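You operate a simulated robot arm through the tools that you are given. There is no shell and no other tool.

You run a simulated robot arm. Do the job below in one go: nothing can be reset, and whatever is moved stays where it is left.

## Task
Put the fork terminal under the brass nut.
Fine: slacken the nut, set the terminal at its seat, then tighten the nut and shut clip lever one.
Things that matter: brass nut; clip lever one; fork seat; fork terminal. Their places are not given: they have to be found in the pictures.

The check looks at the end state, three seconds after you hand in, the way a careful person would. Anything else that was tipped, shoved, dropped, spilled or broken makes it a failure.

## Robot
A 6-joint arm with a two-finger parallel gripper, fixed in place. Base frame: the origin is at the foot of the arm, x ahead of it, y to its left, z up. Lengths are in mm, angles in rad, forces in N, time in s.
With the tool pointing down near the work surface it reaches from about 380 to 900 mm from the base axis. Its first joint turns from -2.007 to 2.007 rad. Payload 3.43 kg.
Tool frame: the origin (TCP) lies between the finger pads and is the grasp point; the fingertips stand 34 mm ahead of it; z points along the fingers, y is the line along which they close. Largest opening 128 mm; finger width 24, thickness 12; the body of the gripper, 48 by 130 mm, starts 96 mm behind the TCP.
Orientation is that of the tool frame in the base frame, as [roll, pitch, yaw] about the fixed x, y, z axes, in that order (R = Rz(yaw) Ry(pitch) Rx(roll)). With the fingers straight down and closing along the base's y, the tool's x points along the base's -x, its y along +y and its z along -z.

## Interface
- The arm moves only by the tool play_rows. Its argument "plan" is a list that holds one entry, the list of rows, each a list of 7 numbers: the turn, a rotation vector about the base's x, y, z in units of 90 degrees (1.0 is 90 degrees), then the shift along the base's x, y, z in units of 250 mm (1.0 is 250 mm), then the finger opening in m, from 0 to 0.128. In form: [[[wx, wy, wz, dx, dy, dz, jaw], ...]]. A call has 1 to 20 rows; each row is the pose to reach, as a shift and turn from the pose commanded when the call began. A call with a number of a shift or a turn outside -1 to 1 is refused whole. A row lasts 0.2 s, in which the tool goes at most 50 mm and 0.15 rad; a call with a longer step from one row to the next is refused whole, and so is a gripper value outside its range. A pose out of reach is approached as far as the arm can. The call stops where the force on the tool passes 60 N (or 10 N more than at its start, if that is more) or the arm is blocked; 0.2 s more then pass. The fingers move at their own pace (about 108 mm/s each) and stop on an object; they squeeze with about 23 N. The grip force told is the motor's: it shows also when the fingers shut on nothing. Time passes only in rows, and 0.2 s behind the last, so rows that repeat a pose let the fingers close. It gives the time, the measured TCP pose, the force on the tool (base axes), the opening and the grip force at its end, in the units of the frame above (readings bear some noise), with the torque about the TCP (base axes, N m) and any sound that the robot's microphone picked up.
- Cameras (640 x 400 px; columns grow to the right, rows downward): "scene" is fixed at [49.2, 502.3, 1540.3]; the picture's right is [-0.49, -0.87, 0.00], its down [-0.49, 0.27, -0.83] and it looks along [0.72, -0.41, -0.56] (base axes); focal length 354 px, centre (320, 200). "wrist" rides on the gripper at [76, -11, -160] in the tool frame; the picture's right is [0.15, 0.99, 0.00], its down [-0.88, 0.13, -0.46] and it looks along [-0.45, 0.07, 0.89] (tool axes); focal length 234 px, centre (320, 200).
- snapshot(camera): a new picture of that camera. It takes no simulated time.
- move_column(by): slides the trunk up (or, below 0, down) by that many mm; the arm rides with it, the base frame stays. It gives what a move gives, with no picture.
- probe_pixels(camera, pixels): for up to 12 pixels [column, row] of the newest picture of that camera ("zoom" is the newest enlarged one), the place [x, y, z] in the base frame of the surface seen there, good to about 2 mm, but the place of the scene camera against the robot may be out by one fixed shift of up to 18 mm in any direction. It takes no simulated time.
- zoom(camera, box): a new picture of the part [left, top, right, bottom] of that camera's present view, enlarged. It takes no simulated time.
- hand_in(): hands the job in; it is judged then, once.

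Open the gripper and draw the arm clear of the work before you hand the job in, unless the task says otherwise.

The tools are called after "Call:" by a JSON object that holds its "fn" and its "kwargs". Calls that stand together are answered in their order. play_rows: Moves the arm, as the interface text tells. Its arguments: {"type":"object","properties":{"plan":{"type":"array","items":{"type":"array","items":{"type":"array","items":{"type":"number"}}}}},"required":["plan"]} The other tools are called the same way: move_column (by) slides the trunk up or down; snapshot (camera) takes a picture; probe_pixels (camera, pixels) gives the place of the surface under pixels of a picture; zoom (camera, box) takes an enlarged picture of a part of a camera's view; hand_in () hands the job in.

At the start:

```text
clock: 0.0
tool_pos: [445.9, 68.2, 1164.0]
tool_rot: [-3.141, 0.001, -3.141]
force: [-1.0, 0.3, -0.3]
wrist_torque: [0.02, 0.02, 0.0]
gripper_width: 128.0
finger_force: 0.1
trunk travel left (down, up): [-575.0, 215.0]
```

scene: 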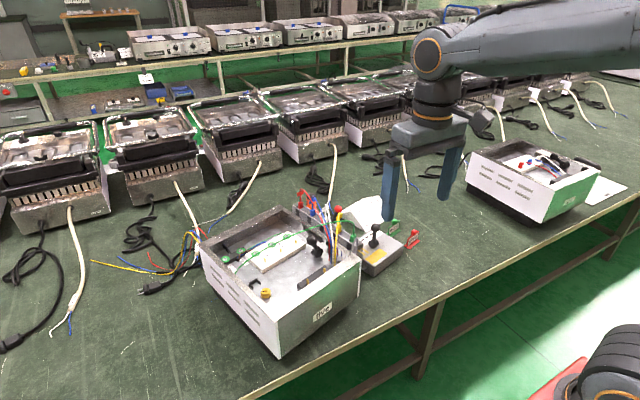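
wrist: 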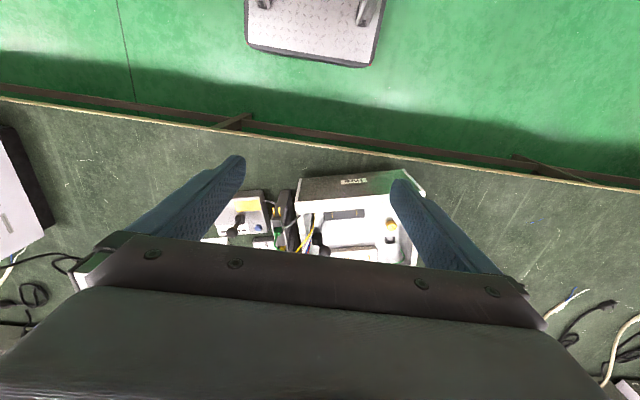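

The scene shows an open box around (280,270) with terminals and a small fixture beside it at (375,245). I zoom into both for detail.

Call:
{"fn": "zoom", "kwargs": {"camera": "scene", "box": [190, 180, 370, 310]}}

Call:
{"fn": "zoom", "kwargs": {"camera": "scene", "box": [290, 180, 440, 290]}}

Call:
{"fn": "zoom", "kwargs": {"camera": "wrist", "box": [190, 150, 450, 280]}}

```text
3.08 times, centred on (280, 245) of scene
```

zoom: 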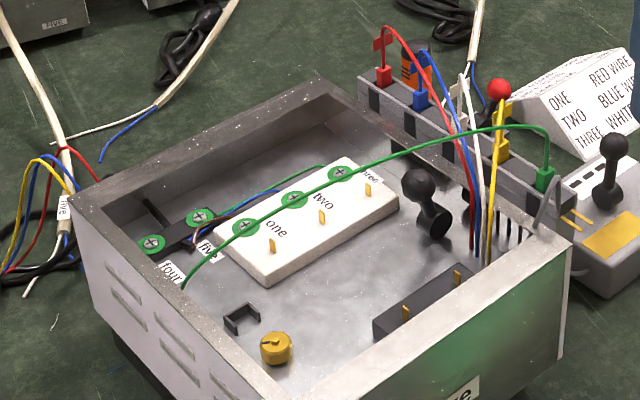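

```text
3.64 times, centred on (365, 235) of scene
```

zoom: 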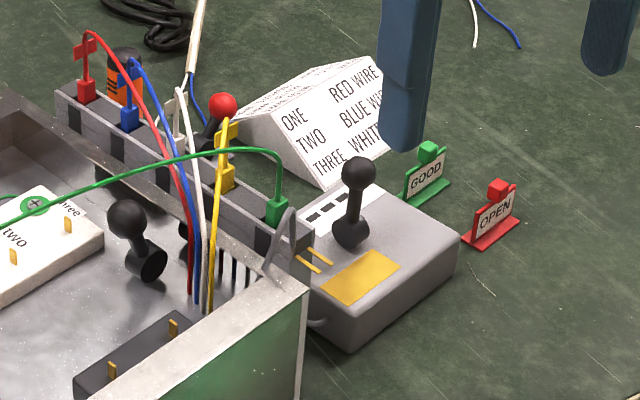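

```text
2.46 times, centred on (320, 215) of wrist
```

zoom: 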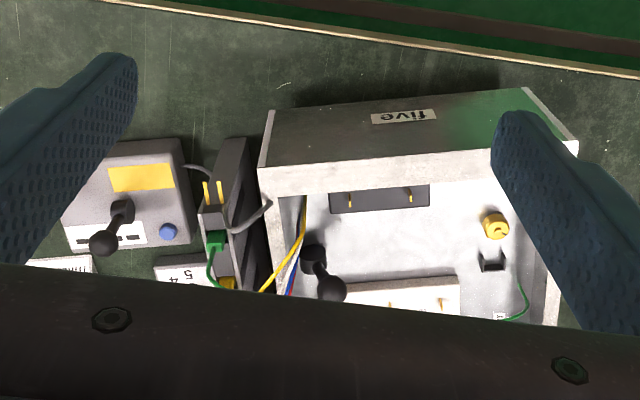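

The box "five" holds the brass nut at about zoom (277,348) and a small clip; the green wire's plug with two gold prongs is at the grey rail. I probe key points and zoom in further.

Call:
{"fn": "zoom", "kwargs": {"camera": "scene", "box": [220, 240, 320, 302]}}

Call:
{"fn": "probe_pixels", "kwargs": {"camera": "zoom", "pixels": [[292, 340], [200, 280], [50, 100], [320, 200]]}}

Call:
{"fn": "zoom", "kwargs": {"camera": "scene", "box": [320, 210, 400, 260]}}

Call:
{"fn": "zoom", "kwargs": {"camera": "scene", "box": [280, 180, 360, 230]}}

Call:
{"fn": "zoom", "kwargs": {"camera": "scene", "box": [220, 220, 320, 282]}}

```text
6.40 times, centred on (270, 271) of scene
```

zoom: 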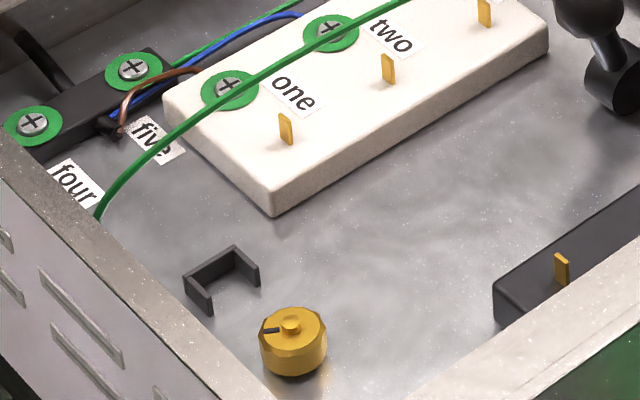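

```text
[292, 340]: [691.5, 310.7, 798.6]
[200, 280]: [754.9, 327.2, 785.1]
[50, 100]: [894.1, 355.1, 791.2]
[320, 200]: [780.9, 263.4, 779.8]
```

```text
8.00 times, centred on (360, 235) of scene
```

zoom: 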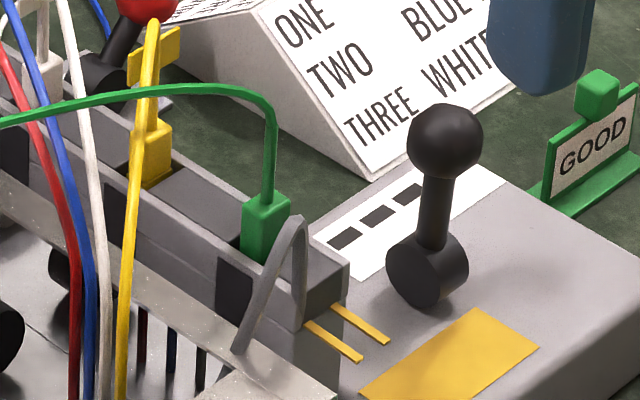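

```text
8.00 times, centred on (320, 205) of scene
```

zoom: 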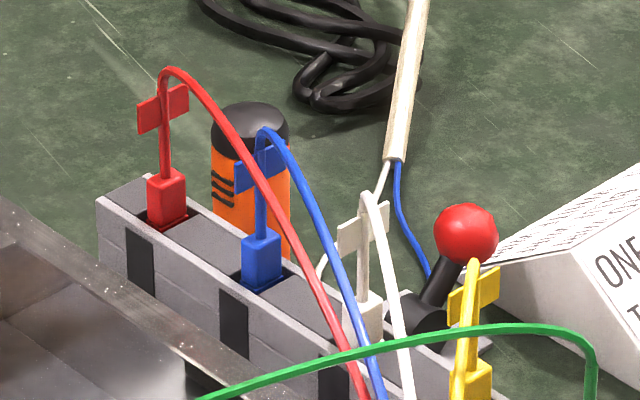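

```text
6.40 times, centred on (270, 251) of scene
```

zoom: 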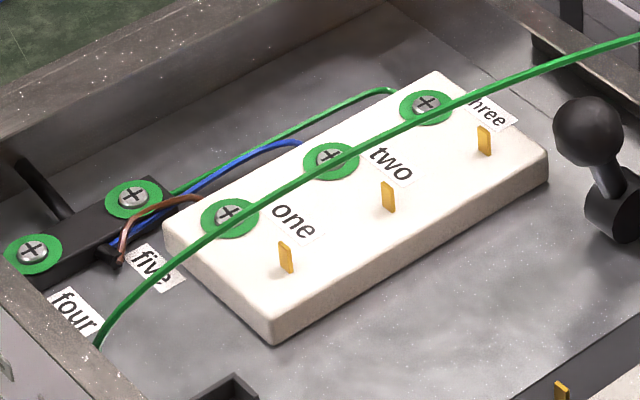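

The rail carries coloured plugs and the green plug with two gold prongs (fork) at zoom (345,330). I probe several relevant spots to learn heights, then bring the wrist camera over.

Call:
{"fn": "probe_pixels", "kwargs": {"camera": "scene", "pixels": [[353, 239], [364, 245], [366, 242], [324, 237], [375, 228], [338, 210], [356, 221], [300, 195], [280, 330], [240, 265], [360, 262], [400, 300]]}}

Call:
{"fn": "play_rows", "kwargs": {"plan": [[[0, 0, 0, 0.12, 0.08, 0, 0.128], [0, 0, 0, 0.28, 0.16, 0, 0.128], [0, 0, 0, 0.44, 0.24, 0, 0.128], [0, 0, 0, 0.6, 0.32, 0, 0.128], [0, 0, 0, 0.72, 0.4, 0, 0.128], [0, 0, 0, 0.8, 0.48, 0, 0.128]]]}}

Call:
{"fn": "snapshot", "kwargs": {"camera": "wrist"}}

```text
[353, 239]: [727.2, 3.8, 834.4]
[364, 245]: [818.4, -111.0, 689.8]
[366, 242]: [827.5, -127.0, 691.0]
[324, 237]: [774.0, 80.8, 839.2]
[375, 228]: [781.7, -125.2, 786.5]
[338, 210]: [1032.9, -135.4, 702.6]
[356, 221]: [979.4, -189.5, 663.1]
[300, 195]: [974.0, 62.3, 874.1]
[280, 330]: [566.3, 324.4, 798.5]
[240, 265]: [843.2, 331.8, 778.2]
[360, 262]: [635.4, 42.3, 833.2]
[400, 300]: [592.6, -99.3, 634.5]
```

```text
clock: 1.4
tool_pos: [644.1, 188.0, 1165.3]
tool_rot: [3.141, 0.0, -3.141]
force: [-0.3, 0.3, 0.5]
wrist_torque: [0.02, -0.02, 0.02]
gripper_width: 127.9
finger_force: 0.1
trunk travel left (down, up): [-575.0, 215.0]
```

```text
taken
```

wrist: 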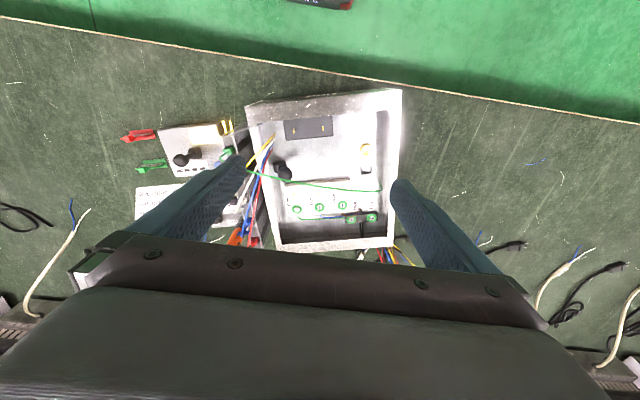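

The wrist view now shows the whole box between the fingers. I zoom into its parts.

Call:
{"fn": "zoom", "kwargs": {"camera": "wrist", "box": [240, 80, 410, 186]}}

Call:
{"fn": "zoom", "kwargs": {"camera": "wrist", "box": [240, 160, 410, 266]}}

Call:
{"fn": "zoom", "kwargs": {"camera": "wrist", "box": [110, 110, 290, 222]}}

```text
3.76 times, centred on (325, 133) of wrist
```

zoom: 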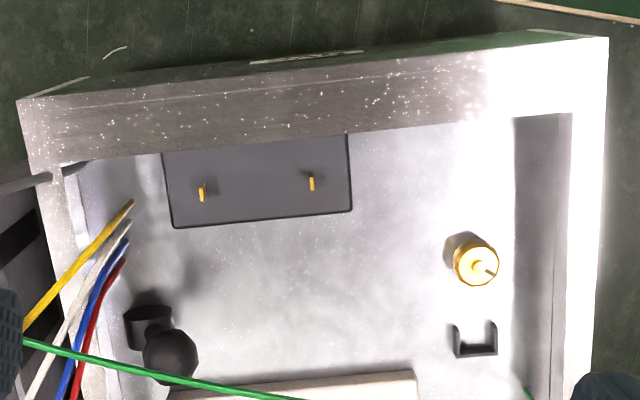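

```text
3.76 times, centred on (325, 213) of wrist
```

zoom: 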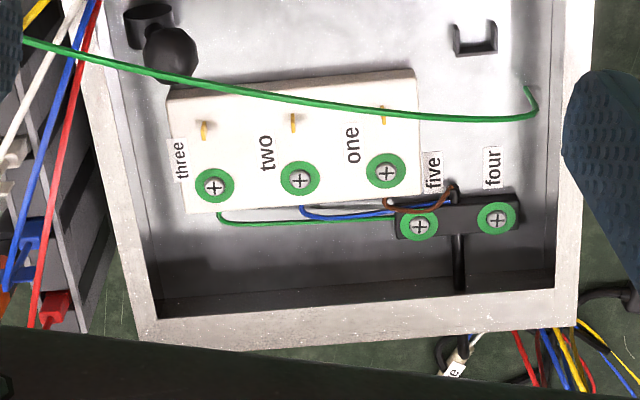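

```text
3.56 times, centred on (200, 166) of wrist
```

zoom: 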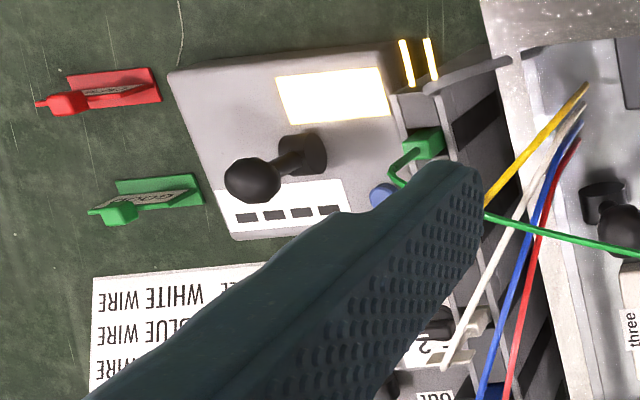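

The green wire runs from the box floor to the green plug by the fixture. I move right and forward to view the rail, levers, and sign.

Call:
{"fn": "play_rows", "kwargs": {"plan": [[[0, 0, 0, 0.1, -0.16, 0, 0.128], [0, 0, 0, 0.2, -0.32, 0, 0.128], [0, 0, 0, 0.3, -0.48, 0, 0.128], [0, 0, 0, 0.4, -0.64, 0, 0.128], [0, 0, 0, 0.5, -0.8, -0.02, 0.128], [0, 0, 0, 0.6, -0.9, -0.04, 0.128]]]}}

Call:
{"fn": "snapshot", "kwargs": {"camera": "wrist"}}

Call:
{"fn": "snapshot", "kwargs": {"camera": "scene"}}

```text
clock: 2.8
tool_pos: [795.8, -37.2, 1153.0]
tool_rot: [3.141, -0.001, -3.141]
force: [-0.9, 0.2, 1.0]
wrist_torque: [-0.06, -0.05, 0.0]
gripper_width: 128.0
finger_force: 0.1
trunk travel left (down, up): [-575.0, 215.0]
```

```text
taken
```

wrist: 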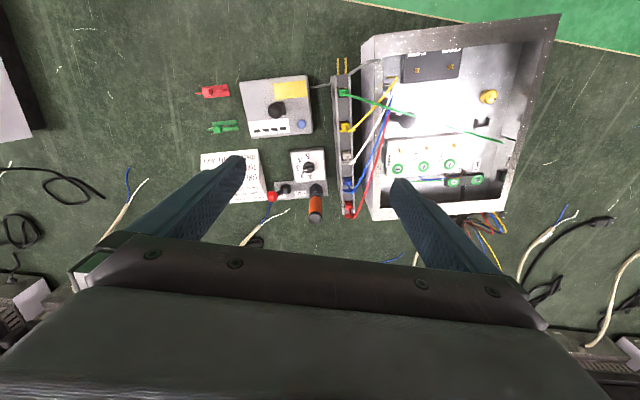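

```text
taken
```

scene: 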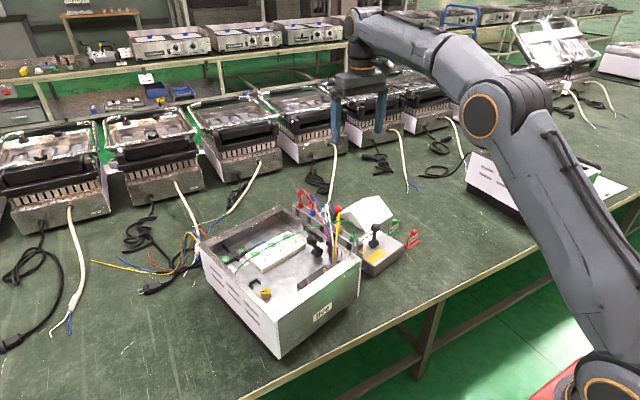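

The wrist picture now shows rail, fixture, dial and levers all at once. I zoom on each.

Call:
{"fn": "zoom", "kwargs": {"camera": "wrist", "box": [190, 50, 350, 150]}}

Call:
{"fn": "zoom", "kwargs": {"camera": "wrist", "box": [190, 130, 350, 230]}}

Call:
{"fn": "zoom", "kwargs": {"camera": "wrist", "box": [320, 30, 480, 130]}}

Call:
{"fn": "zoom", "kwargs": {"camera": "wrist", "box": [400, 30, 560, 130]}}

Call:
{"fn": "zoom", "kwargs": {"camera": "wrist", "box": [320, 120, 480, 220]}}

Call:
{"fn": "zoom", "kwargs": {"camera": "scene", "box": [320, 180, 430, 250]}}

```text
4.00 times, centred on (270, 100) of wrist
```

zoom: 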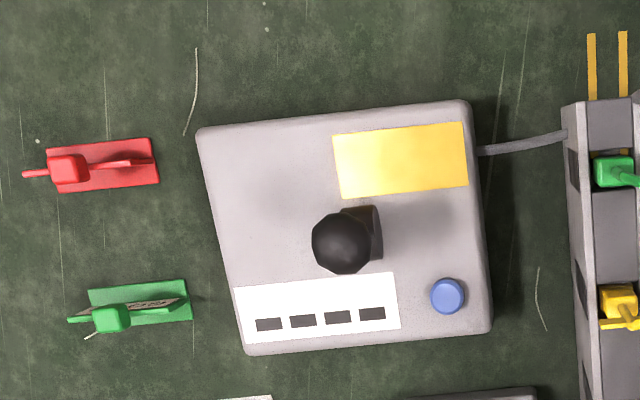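

```text
4.00 times, centred on (270, 180) of wrist
```

zoom: 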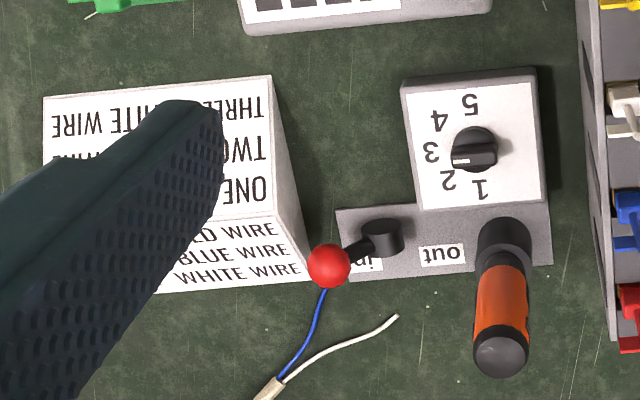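

```text
4.00 times, centred on (400, 80) of wrist
```

zoom: 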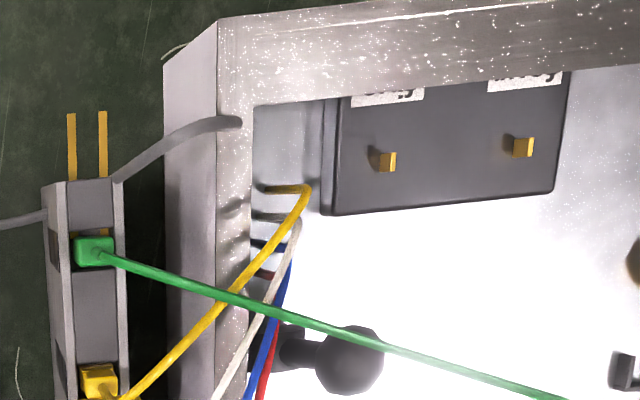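

```text
4.00 times, centred on (480, 80) of wrist
```

zoom: 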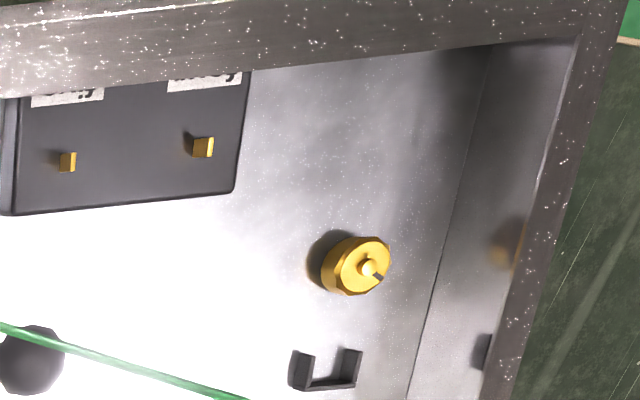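

```text
4.00 times, centred on (400, 170) of wrist
```

zoom: 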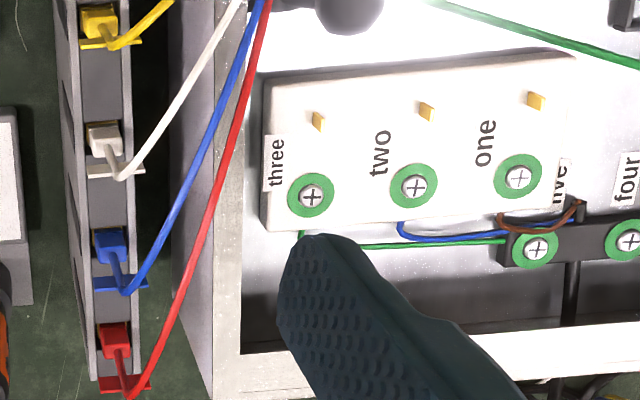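

```text
5.71 times, centred on (375, 215) of scene
```

zoom: 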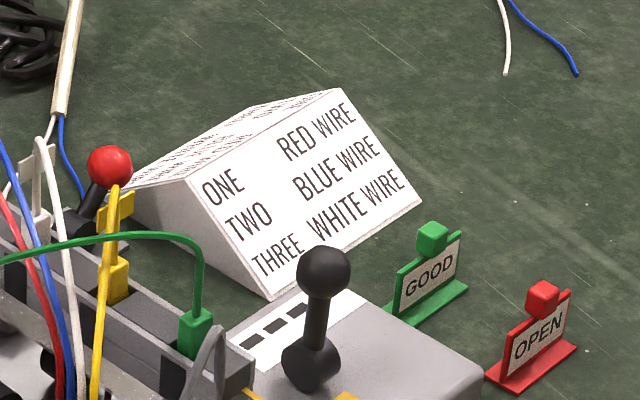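

Besides the black ball lever inside the box, there may be another lever behind the wires near scene (330,230). I zoom there.

Call:
{"fn": "zoom", "kwargs": {"camera": "scene", "box": [295, 205, 365, 249]}}

Call:
{"fn": "probe_pixels", "kwargs": {"camera": "zoom", "pixels": [[150, 220], [190, 320], [320, 215], [510, 175], [545, 255], [600, 335], [625, 320]]}}

Call:
{"fn": "zoom", "kwargs": {"camera": "wrist", "box": [370, 60, 450, 110]}}

Call:
{"fn": "probe_pixels", "kwargs": {"camera": "wrist", "pixels": [[489, 97], [484, 119], [480, 124], [407, 120], [396, 117], [344, 93], [338, 66], [346, 66], [343, 77], [277, 110], [520, 60], [440, 110]]}}

```text
9.09 times, centred on (330, 227) of scene
```

zoom: 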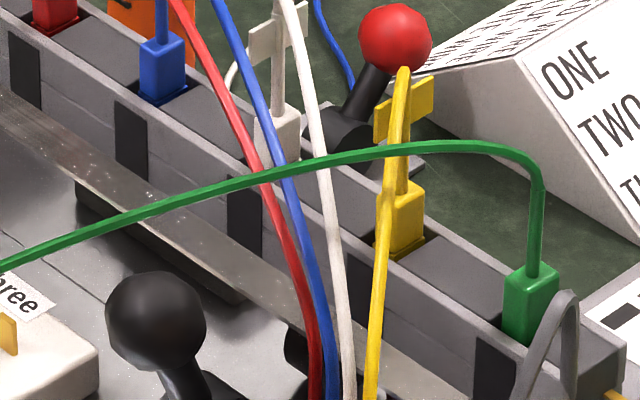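

```text
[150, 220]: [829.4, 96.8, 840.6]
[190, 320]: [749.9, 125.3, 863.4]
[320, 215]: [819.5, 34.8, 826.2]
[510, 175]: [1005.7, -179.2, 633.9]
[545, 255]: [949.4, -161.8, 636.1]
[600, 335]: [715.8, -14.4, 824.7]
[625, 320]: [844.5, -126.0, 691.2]
```

```text
8.00 times, centred on (410, 85) of wrist
```

zoom: 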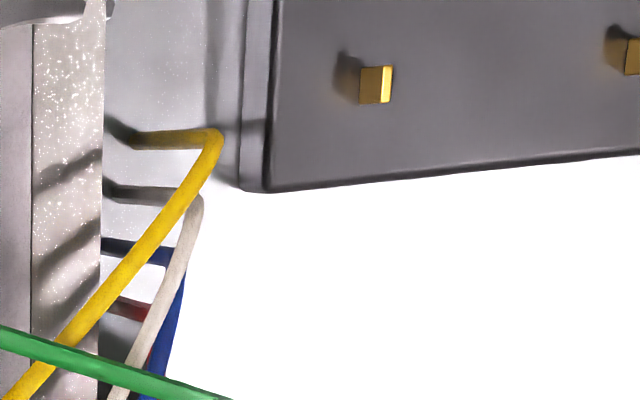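

```text
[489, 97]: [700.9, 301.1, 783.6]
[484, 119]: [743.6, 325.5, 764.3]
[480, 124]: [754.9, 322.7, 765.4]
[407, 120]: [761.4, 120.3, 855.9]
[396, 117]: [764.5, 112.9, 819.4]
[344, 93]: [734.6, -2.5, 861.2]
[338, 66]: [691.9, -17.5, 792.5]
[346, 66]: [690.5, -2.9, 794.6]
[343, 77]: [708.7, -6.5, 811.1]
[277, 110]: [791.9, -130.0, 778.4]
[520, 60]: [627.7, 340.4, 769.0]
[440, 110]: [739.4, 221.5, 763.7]
```

Comparing scene and wrist probes, the scene camera reads about 15 mm high, so I trust the wrist camera. I move closer over the box with the wrist camera.

Call:
{"fn": "play_rows", "kwargs": {"plan": [[[0, 0, 0, -0.05, 0.12, -0.09, 0.128], [0, 0, 0, -0.1, 0.24, -0.19, 0.128], [0, 0, 0, -0.16, 0.36, -0.29, 0.128], [0, 0, 0, -0.22, 0.48, -0.39, 0.128], [0, 0, 0, -0.28, 0.6, -0.49, 0.128], [0, 0, 0, -0.34, 0.72, -0.59, 0.128], [0, 0, 0, -0.38, 0.82, -0.68, 0.128], [0, 0, 0, -0.4, 0.9, -0.76, 0.128]]]}}

Call:
{"fn": "snapshot", "kwargs": {"camera": "wrist"}}

```text
clock: 4.6
tool_pos: [695.9, 188.9, 962.3]
tool_rot: [3.141, -0.001, 3.142]
force: [0.3, -0.5, -1.0]
wrist_torque: [0.02, 0.0, 0.03]
gripper_width: 128.0
finger_force: 0.1
trunk travel left (down, up): [-575.0, 215.0]
```

```text
taken
```

wrist: 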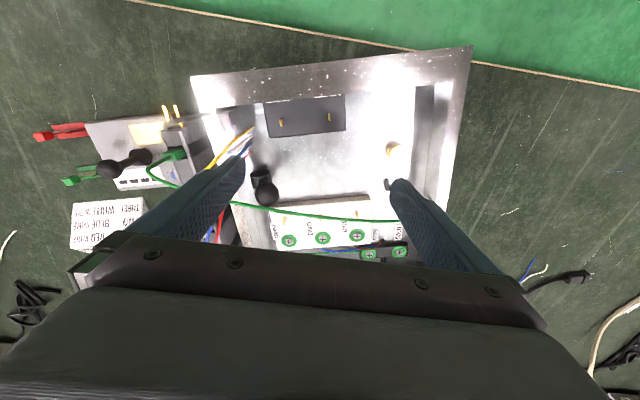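

I zoom on the lever, nut/bracket area, and the grey block labels.

Call:
{"fn": "zoom", "kwargs": {"camera": "wrist", "box": [200, 90, 360, 190]}}

Call:
{"fn": "zoom", "kwargs": {"camera": "wrist", "box": [230, 150, 310, 200]}}

Call:
{"fn": "zoom", "kwargs": {"camera": "wrist", "box": [360, 125, 440, 175]}}

Call:
{"fn": "zoom", "kwargs": {"camera": "wrist", "box": [80, 90, 240, 190]}}

```text
4.00 times, centred on (280, 140) of wrist
```

zoom: 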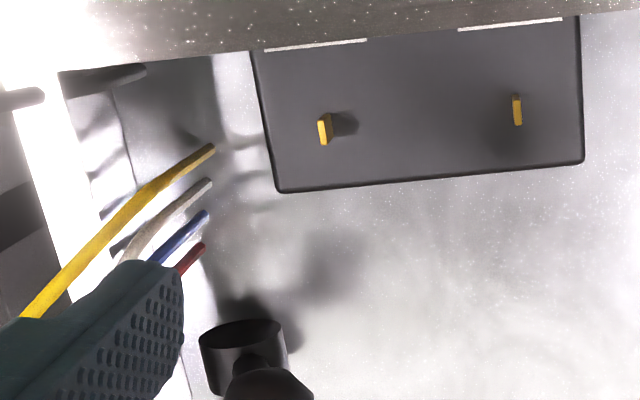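

```text
8.00 times, centred on (270, 175) of wrist
```

zoom: 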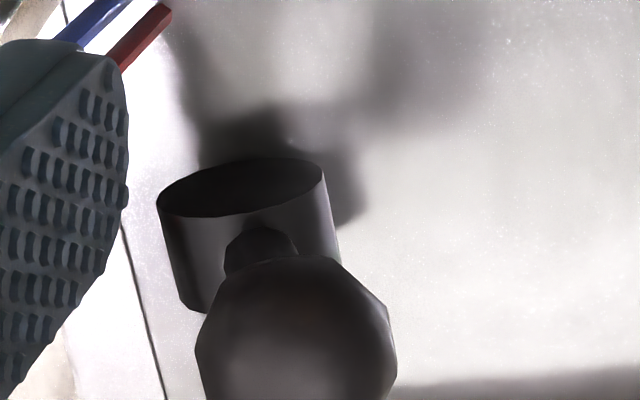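

```text
8.00 times, centred on (400, 150) of wrist
```

zoom: 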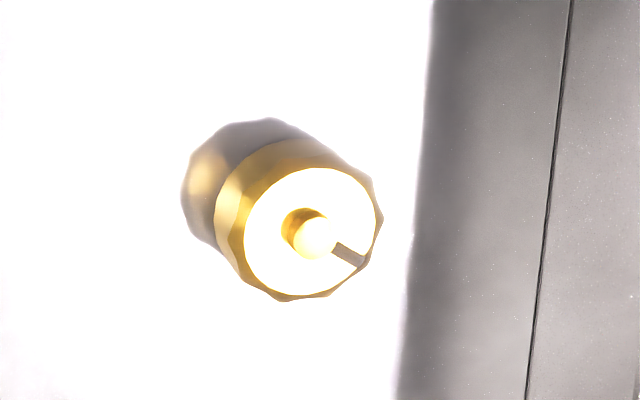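

```text
4.00 times, centred on (160, 140) of wrist
```

zoom: 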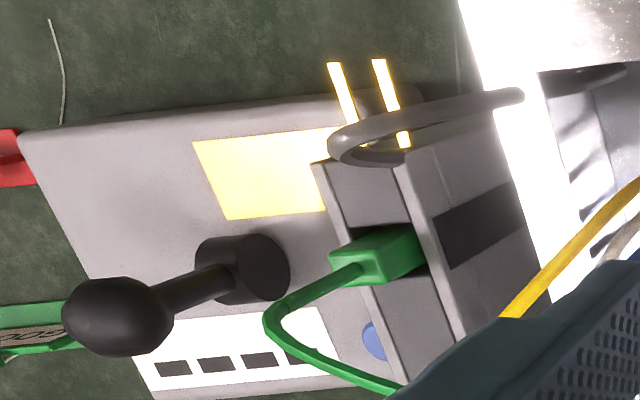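

The nut has a dark slot mark and domed stud; the green plug's prongs run under a grey cable loop. I move above the rail end to look at the plug.

Call:
{"fn": "play_rows", "kwargs": {"plan": [[[0, 0, 0, 0, -0.16, 0, 0.128], [0, 0, 0, 0, -0.32, 0, 0.128], [0, 0, 0, 0, -0.48, 0, 0.128], [0, 0, 0, 0, -0.64, 0, 0.128], [0, 0, 0, 0, -0.74, 0, 0.128], [0, 0, 0, 0, -0.8, 0, 0.128]]]}}

Call:
{"fn": "snapshot", "kwargs": {"camera": "wrist"}}

Call:
{"fn": "zoom", "kwargs": {"camera": "wrist", "box": [270, 80, 390, 155]}}

Call:
{"fn": "zoom", "kwargs": {"camera": "wrist", "box": [280, 90, 344, 130]}}

```text
clock: 6.0
tool_pos: [695.6, -13.0, 962.6]
tool_rot: [-3.141, 0.0, -3.14]
force: [0.4, -0.7, -0.6]
wrist_torque: [-0.04, 0.0, -0.05]
gripper_width: 128.1
finger_force: 0.0
trunk travel left (down, up): [-575.0, 215.0]
```

```text
taken
```

wrist: 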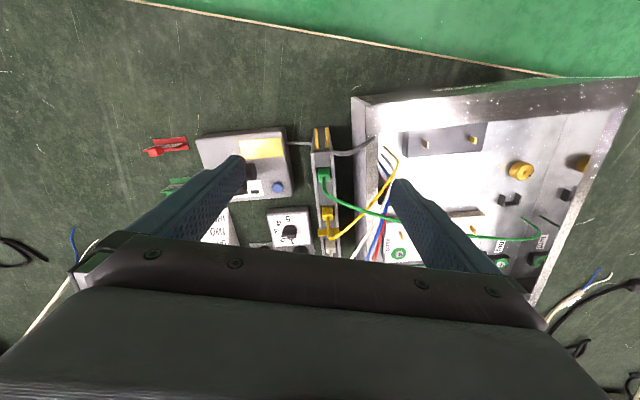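

```text
5.33 times, centred on (330, 118) of wrist
```

zoom: 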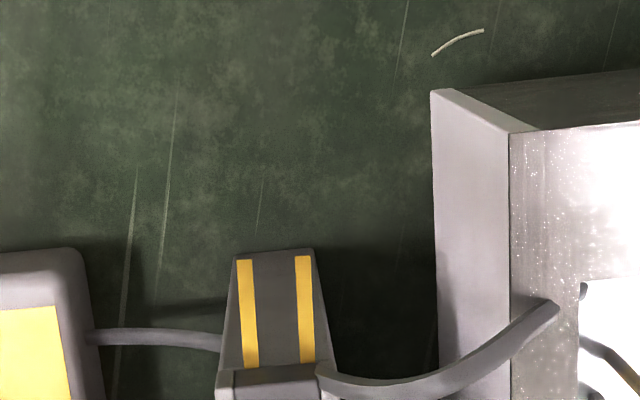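

```text
10.00 times, centred on (312, 110) of wrist
```

zoom: 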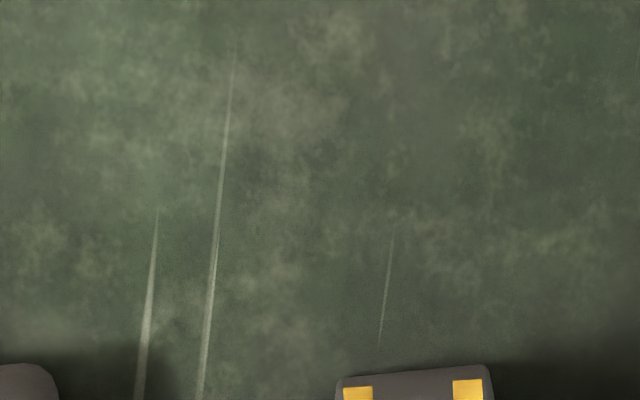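

I zoom at the green plug itself around wrist (323,170).

Call:
{"fn": "zoom", "kwargs": {"camera": "wrist", "box": [280, 120, 376, 180]}}

Call:
{"fn": "zoom", "kwargs": {"camera": "wrist", "box": [296, 150, 360, 190]}}

Call:
{"fn": "probe_pixels", "kwargs": {"camera": "wrist", "pixels": [[316, 130], [327, 130], [317, 147], [328, 147], [324, 156], [323, 173], [323, 178], [318, 187], [313, 170], [334, 170], [350, 153], [368, 143]]}}

```text
6.67 times, centred on (328, 150) of wrist
```

zoom: 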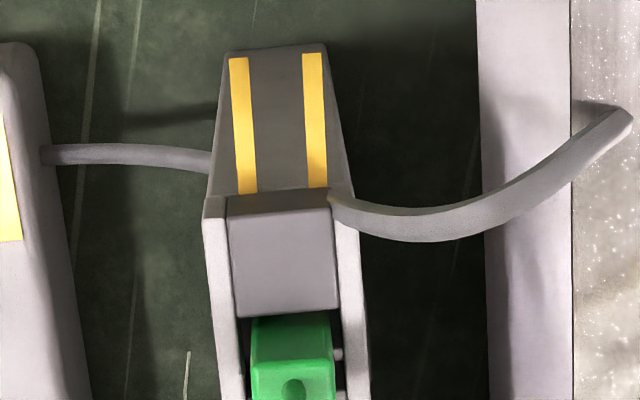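

```text
10.00 times, centred on (328, 170) of wrist
```

zoom: 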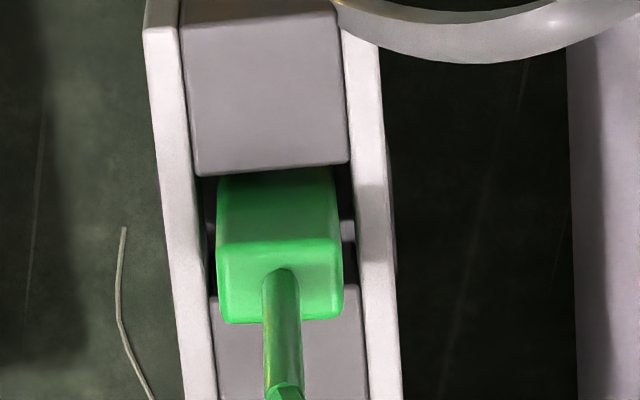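

```text
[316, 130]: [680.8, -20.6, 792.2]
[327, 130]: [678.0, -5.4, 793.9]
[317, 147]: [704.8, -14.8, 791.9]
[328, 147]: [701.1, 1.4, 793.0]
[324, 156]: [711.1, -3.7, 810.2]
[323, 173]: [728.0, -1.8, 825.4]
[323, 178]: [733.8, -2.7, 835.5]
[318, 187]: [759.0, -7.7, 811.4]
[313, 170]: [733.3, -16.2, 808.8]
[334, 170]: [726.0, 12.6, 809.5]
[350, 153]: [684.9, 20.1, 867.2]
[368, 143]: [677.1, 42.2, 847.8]
```

I zoom the scene camera tightly on the prong end of the rail to see how the fork is nested.

Call:
{"fn": "zoom", "kwargs": {"camera": "scene", "box": [344, 226, 376, 246]}}

Call:
{"fn": "zoom", "kwargs": {"camera": "scene", "box": [250, 270, 298, 300]}}

Call:
{"fn": "zoom", "kwargs": {"camera": "scene", "box": [305, 225, 353, 255]}}

```text
16.00 times, centred on (360, 236) of scene
```

zoom: 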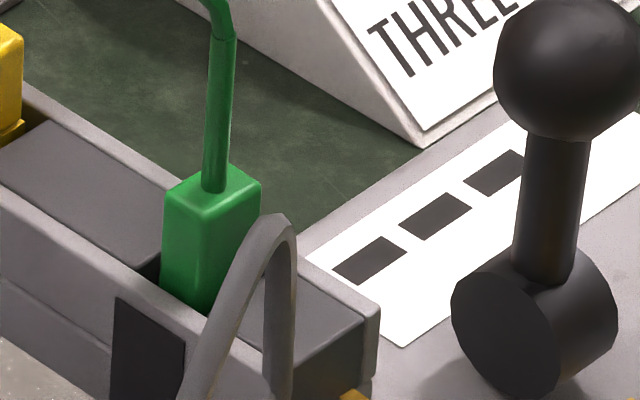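

```text
13.33 times, centred on (274, 285) of scene
```

zoom: 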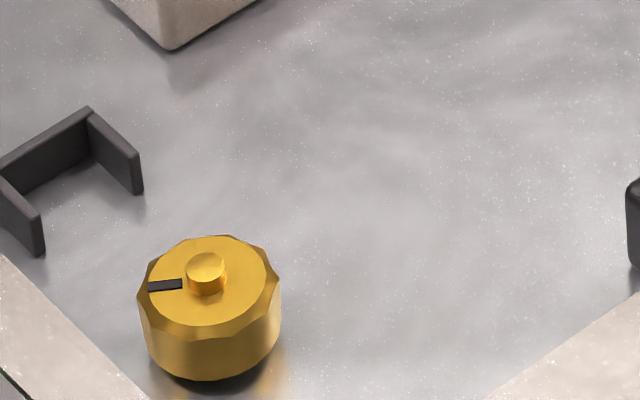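

```text
13.33 times, centred on (329, 240) of scene
```

zoom: 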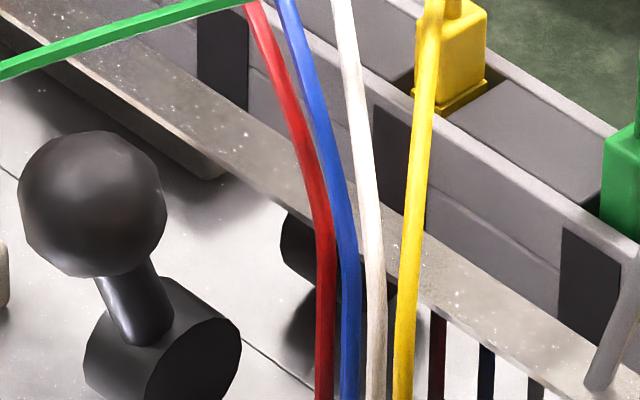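

The prongs emerge below the rail's end block top. I tilt the tool to look along the rail end from the front to understand how the fork comes out.

Call:
{"fn": "play_rows", "kwargs": {"plan": [[[0, -0.09, 0, -0.1, 0, -0.06, 0.128], [0, -0.18, 0, -0.2, 0, -0.12, 0.128], [0, -0.27, 0, -0.3, 0, -0.2, 0.128], [0, -0.36, 0, -0.38, 0, -0.28, 0.128], [0, -0.44, 0, -0.38, 0, -0.33, 0.128]]]}}

Call:
{"fn": "snapshot", "kwargs": {"camera": "wrist"}}

Call:
{"fn": "zoom", "kwargs": {"camera": "wrist", "box": [270, 130, 366, 190]}}

```text
clock: 7.2
tool_pos: [600.7, -11.9, 880.6]
tool_rot: [-3.141, 0.694, 3.141]
force: [1.0, 0.2, 0.2]
wrist_torque: [0.01, 0.03, 0.03]
gripper_width: 127.9
finger_force: 0.0
out of reach, approached as far as the arm can: row 4
trunk travel left (down, up): [-575.0, 215.0]
```

```text
taken
```

wrist: 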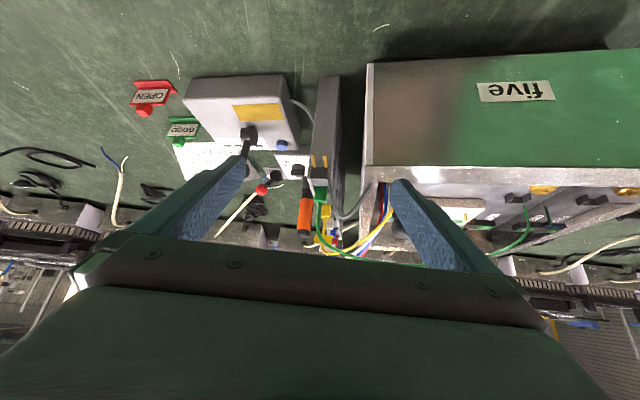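

```text
6.67 times, centred on (318, 160) of wrist
```

zoom: 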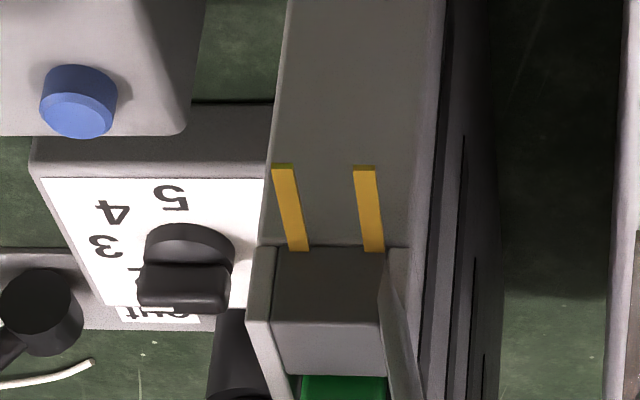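

Upside-down view: prongs emerge at the bottom of the end block. I zoom tighter and probe.

Call:
{"fn": "zoom", "kwargs": {"camera": "wrist", "box": [302, 150, 342, 175]}}

Call:
{"fn": "probe_pixels", "kwargs": {"camera": "zoom", "pixels": [[155, 90], [365, 90], [190, 230], [390, 230], [290, 300], [290, 200], [220, 280], [600, 240]]}}

Call:
{"fn": "zoom", "kwargs": {"camera": "wrist", "box": [310, 165, 374, 205]}}

Call:
{"fn": "zoom", "kwargs": {"camera": "wrist", "box": [470, 170, 640, 250]}}

```text
16.00 times, centred on (322, 162) of wrist
```

zoom: 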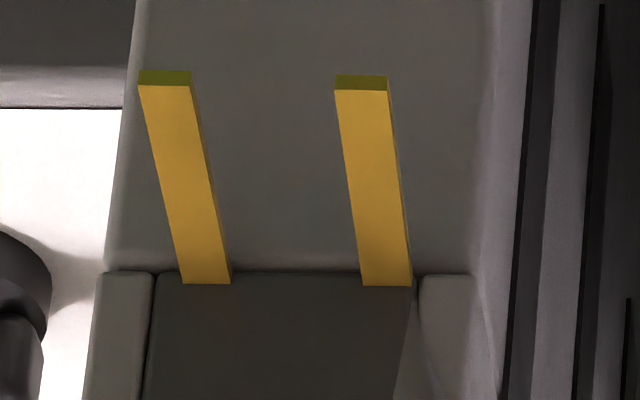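

```text
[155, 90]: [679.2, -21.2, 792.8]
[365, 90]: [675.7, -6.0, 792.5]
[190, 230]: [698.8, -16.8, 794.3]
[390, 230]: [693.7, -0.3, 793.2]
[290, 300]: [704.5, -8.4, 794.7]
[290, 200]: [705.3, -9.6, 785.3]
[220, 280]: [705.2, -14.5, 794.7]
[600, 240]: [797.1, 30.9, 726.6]
```

```text
10.00 times, centred on (342, 185) of wrist
```

zoom: 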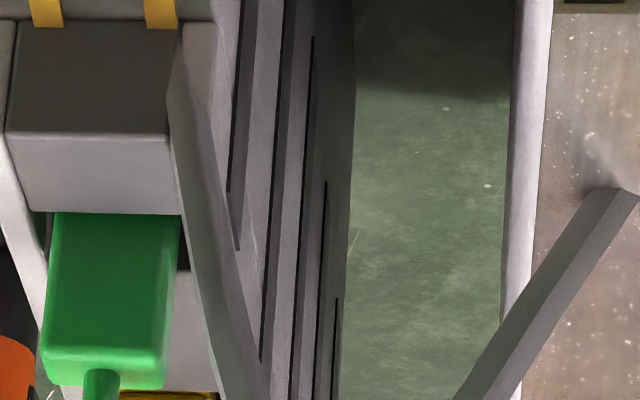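

```text
3.76 times, centred on (555, 210) of wrist
```

zoom: 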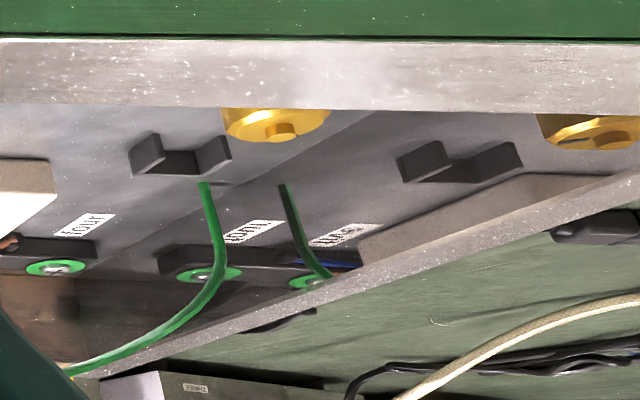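

I now know prong direction (about 15° off −x). Next I untilt, rise, and go above the nut for a close look.

Call:
{"fn": "play_rows", "kwargs": {"plan": [[[0, 0.09, 0, 0.08, 0, 0.1, 0.128], [0, 0.18, 0, 0.16, 0.1, 0.2, 0.128], [0, 0.27, 0, 0.24, 0.25, 0.25, 0.128], [0, 0.36, 0, 0.3, 0.4, 0.25, 0.128], [0, 0.44, 0, 0.34, 0.56, 0.25, 0.128], [0, 0.44, 0, 0.36, 0.72, 0.25, 0.128], [0, 0.44, 0, 0.36, 0.88, 0.25, 0.128], [0, 0.44, 0, 0.36, 1.0, 0.25, 0.128]]]}}

Call:
{"fn": "play_rows", "kwargs": {"plan": [[[0, 0, 0, 0, 0.15, 0, 0.128], [0, 0, 0, 0, 0.25, 0, 0.128]]]}}

Call:
{"fn": "snapshot", "kwargs": {"camera": "wrist"}}

Call:
{"fn": "zoom", "kwargs": {"camera": "wrist", "box": [264, 120, 376, 190]}}

```text
clock: 9.0
tool_pos: [691.0, 239.4, 944.1]
tool_rot: [3.141, 0.001, 3.14]
force: [1.0, -0.8, 0.0]
wrist_torque: [0.04, -0.02, 0.0]
gripper_width: 128.1
finger_force: 0.0
out of reach, approached as far as the arm can: row 1
trunk travel left (down, up): [-575.0, 215.0]
```

```text
clock: 9.6
tool_pos: [691.8, 299.3, 945.0]
tool_rot: [3.141, 0.001, -3.141]
force: [0.2, 0.2, -0.1]
wrist_torque: [0.04, 0.01, 0.0]
gripper_width: 128.1
finger_force: 0.0
trunk travel left (down, up): [-575.0, 215.0]
```

```text
taken
```

wrist: 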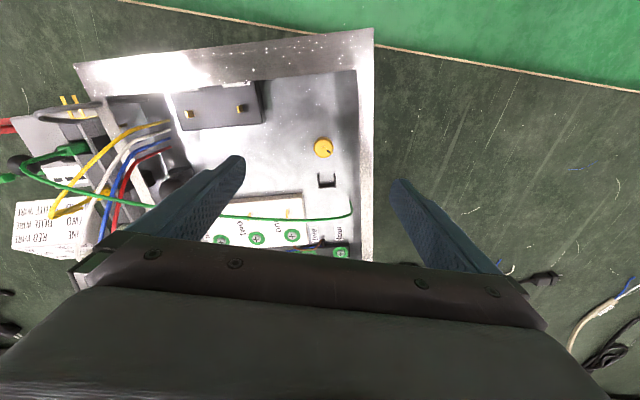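

```text
5.71 times, centred on (320, 155) of wrist
```

zoom: 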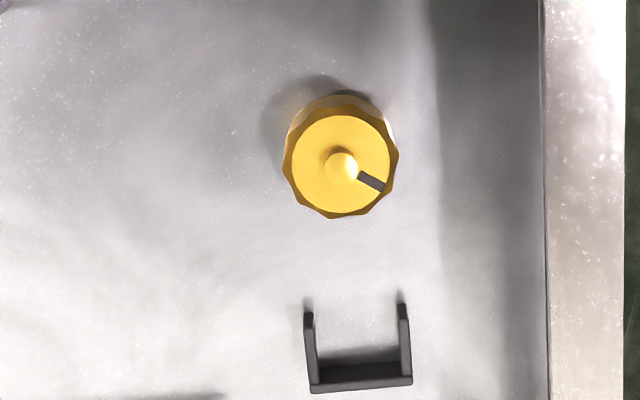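

Clear view of nut (zoom 342,165) and the U-bracket (zoom 358,350). I probe their geometry.

Call:
{"fn": "probe_pixels", "kwargs": {"camera": "zoom", "pixels": [[342, 163], [292, 175], [388, 150], [335, 212], [325, 118], [372, 182], [309, 318], [402, 310], [315, 386], [408, 382], [360, 335], [250, 250]]}}

Call:
{"fn": "probe_pixels", "kwargs": {"camera": "zoom", "pixels": [[545, 100], [545, 350], [600, 200], [500, 200], [430, 60], [305, 375], [402, 365], [342, 250]]}}

```text
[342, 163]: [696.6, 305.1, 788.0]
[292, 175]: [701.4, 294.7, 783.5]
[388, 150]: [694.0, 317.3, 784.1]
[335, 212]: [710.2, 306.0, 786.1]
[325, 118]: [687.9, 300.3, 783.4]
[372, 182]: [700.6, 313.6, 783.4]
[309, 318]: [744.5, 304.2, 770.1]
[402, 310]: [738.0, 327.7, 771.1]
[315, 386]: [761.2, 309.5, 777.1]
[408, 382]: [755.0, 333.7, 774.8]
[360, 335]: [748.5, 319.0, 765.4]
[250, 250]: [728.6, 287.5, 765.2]
```

```text
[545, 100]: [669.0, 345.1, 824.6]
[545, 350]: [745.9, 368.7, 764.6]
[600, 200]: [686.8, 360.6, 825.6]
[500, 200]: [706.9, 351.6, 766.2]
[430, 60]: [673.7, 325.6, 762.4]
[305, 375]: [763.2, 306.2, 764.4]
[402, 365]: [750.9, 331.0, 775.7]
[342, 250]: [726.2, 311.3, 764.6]
```

Nut centre is about (698,305), top z≈784, floor z≈764.5; bracket axis runs ~15°, same as the prongs in the rail. I descend above the nut with a narrower jaw and check alignment.

Call:
{"fn": "play_rows", "kwargs": {"plan": [[[0, 0, 0, 0.025, 0.023, -0.12, 0.09], [0, 0, 0, 0.025, 0.023, -0.24, 0.06], [0, 0, 0, 0.025, 0.023, -0.36, 0.056], [0, 0, 0, 0.025, 0.023, -0.42, 0.056], [0, 0, 0, 0.025, 0.023, -0.42, 0.056]]]}}

Call:
{"fn": "snapshot", "kwargs": {"camera": "wrist"}}

Call:
{"fn": "zoom", "kwargs": {"camera": "wrist", "box": [240, 130, 400, 230]}}

Call:
{"fn": "zoom", "kwargs": {"camera": "scene", "box": [220, 240, 316, 300]}}

```text
clock: 10.8
tool_pos: [696.9, 305.9, 839.2]
tool_rot: [-3.14, 0.001, 3.141]
force: [0.1, 0.5, 0.4]
wrist_torque: [0.02, 0.01, 0.01]
gripper_width: 56.0
finger_force: 0.0
trunk travel left (down, up): [-575.0, 215.0]
```

```text
taken
```

wrist: 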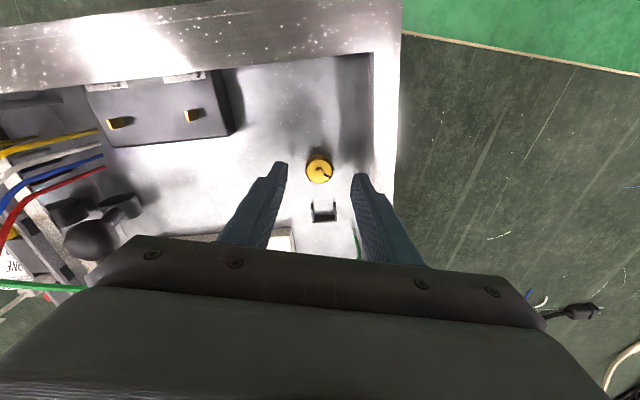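

```text
4.00 times, centred on (320, 180) of wrist
```

zoom: 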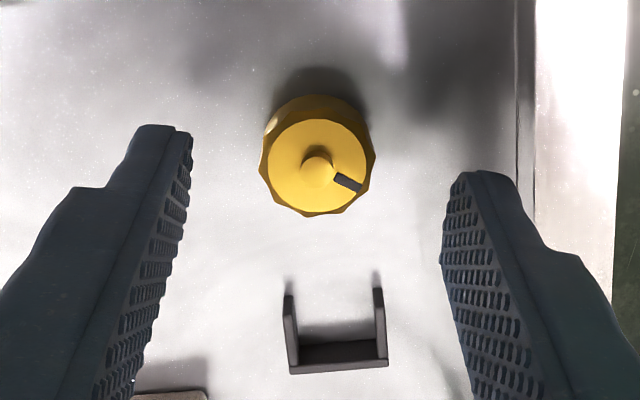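

```text
6.67 times, centred on (268, 270) of scene
```

zoom: 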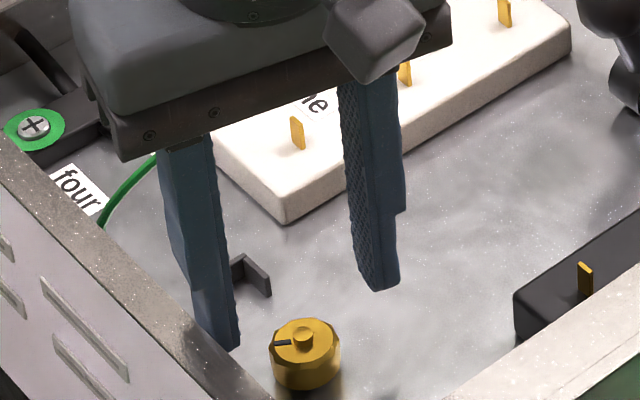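

Probe the nut again at close range for a precise centre and check heights.

Call:
{"fn": "probe_pixels", "kwargs": {"camera": "zoom", "pixels": [[305, 330]]}}

Call:
{"fn": "zoom", "kwargs": {"camera": "wrist", "box": [296, 145, 344, 175]}}

Call:
{"fn": "probe_pixels", "kwargs": {"camera": "wrist", "pixels": [[319, 171], [308, 171], [330, 171], [319, 161], [319, 182], [312, 154], [313, 201], [334, 201], [313, 220], [335, 220], [275, 166], [358, 178]]}}

```text
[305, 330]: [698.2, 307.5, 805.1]
```

```text
13.33 times, centred on (320, 160) of wrist
```

zoom: 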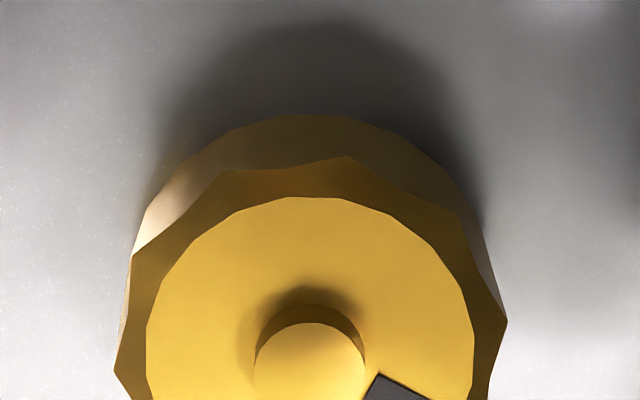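

```text
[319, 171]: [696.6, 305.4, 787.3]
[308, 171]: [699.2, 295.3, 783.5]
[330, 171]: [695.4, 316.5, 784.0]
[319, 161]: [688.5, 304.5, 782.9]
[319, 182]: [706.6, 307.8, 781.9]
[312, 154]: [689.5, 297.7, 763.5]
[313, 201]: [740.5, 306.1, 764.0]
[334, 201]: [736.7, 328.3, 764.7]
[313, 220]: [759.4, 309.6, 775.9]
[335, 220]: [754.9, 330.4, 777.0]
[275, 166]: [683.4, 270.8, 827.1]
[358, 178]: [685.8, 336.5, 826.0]
```

Centre ≈ (697.5,305.5), well between the fingers. I descend to TCP z≈805 and close on the nut.

Call:
{"fn": "play_rows", "kwargs": {"plan": [[[0, 0, 0, 0.002, 0, -0.07, 0.056], [0, 0, 0, 0.002, 0, -0.137, 0.056], [0, 0, 0, 0.002, 0, -0.137, 0.02], [0, 0, 0, 0.002, 0, -0.137, 0.015], [0, 0, 0, 0.002, 0, -0.137, 0.015]]]}}

Call:
{"fn": "zoom", "kwargs": {"camera": "wrist", "box": [240, 130, 400, 230]}}

```text
clock: 12.0
tool_pos: [697.2, 307.1, 805.5]
tool_rot: [3.14, 0.0, 3.141]
force: [-1.3, 0.9, -6.9]
wrist_torque: [0.45, -0.82, 0.0]
gripper_width: 27.8
finger_force: 45.3
trunk travel left (down, up): [-575.0, 215.0]
```

```text
4.00 times, centred on (320, 180) of wrist
```

zoom: 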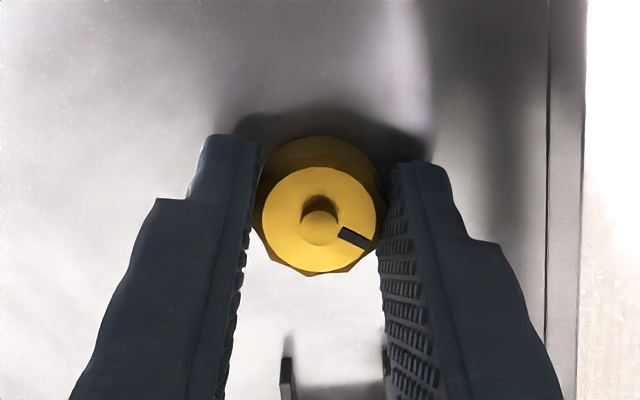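

Nut held at 27.8 mm. I turn it counter-clockwise (about +z) by ~45° first and watch the torque.

Call:
{"fn": "play_rows", "kwargs": {"plan": [[[0, 0, 0.09, 0, 0, 0, 0.015], [0, 0, 0.18, 0, 0, 0, 0.015], [0, 0, 0.27, 0, 0, 0, 0.015], [0, 0, 0.36, 0, 0, 0, 0.015], [0, 0, 0.45, 0, 0, 0, 0.015]]]}}

Call:
{"fn": "zoom", "kwargs": {"camera": "wrist", "box": [240, 130, 400, 230]}}

```text
clock: 13.2
tool_pos: [698.7, 305.5, 804.2]
tool_rot: [-3.141, -0.002, -2.434]
force: [-1.1, -3.9, -9.5]
wrist_torque: [-0.6, 0.21, 0.03]
gripper_width: 27.6
finger_force: 45.2
trunk travel left (down, up): [-575.0, 215.0]
```

```text
4.00 times, centred on (320, 180) of wrist
```

zoom: 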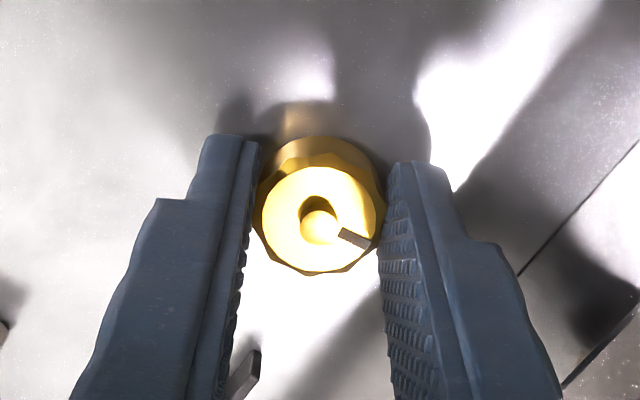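

The nut follows with almost no torque (0.03). I keep turning another ~99°.

Call:
{"fn": "play_rows", "kwargs": {"plan": [[[0, 0, 0.09, 0, 0, 0, 0.015], [0, 0, 0.18, 0, 0, 0, 0.015], [0, 0, 0.27, 0, 0, 0, 0.015], [0, 0, 0.36, 0, 0, 0, 0.015], [0, 0, 0.45, 0, 0, 0, 0.015], [0, 0, 0.54, 0, 0, 0, 0.015], [0, 0, 0.63, 0, 0, 0, 0.015], [0, 0, 0.72, 0, 0, 0, 0.015], [0, 0, 0.81, 0, 0, 0, 0.015], [0, 0, 0.9, 0, 0, 0, 0.015], [0, 0, 0.99, 0, 0, 0, 0.015]]]}}

Call:
{"fn": "zoom", "kwargs": {"camera": "wrist", "box": [240, 130, 400, 230]}}

```text
clock: 15.6
tool_pos: [700.0, 305.7, 803.7]
tool_rot: [-3.14, -0.001, -0.879]
force: [13.6, -16.9, -6.9]
wrist_torque: [-0.18, 0.15, 0.0]
gripper_width: 27.5
finger_force: 44.6
trunk travel left (down, up): [-575.0, 215.0]
```

```text
4.00 times, centred on (320, 180) of wrist
```

zoom: 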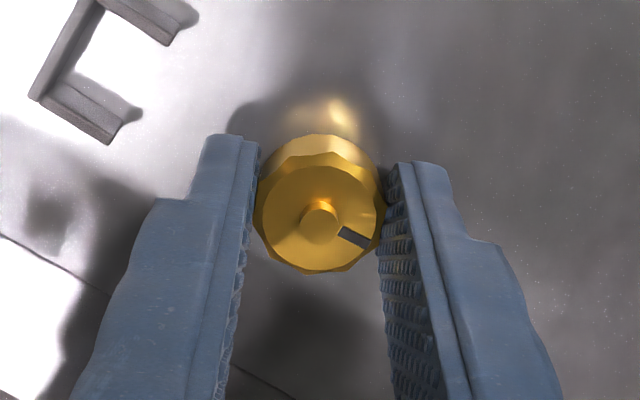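

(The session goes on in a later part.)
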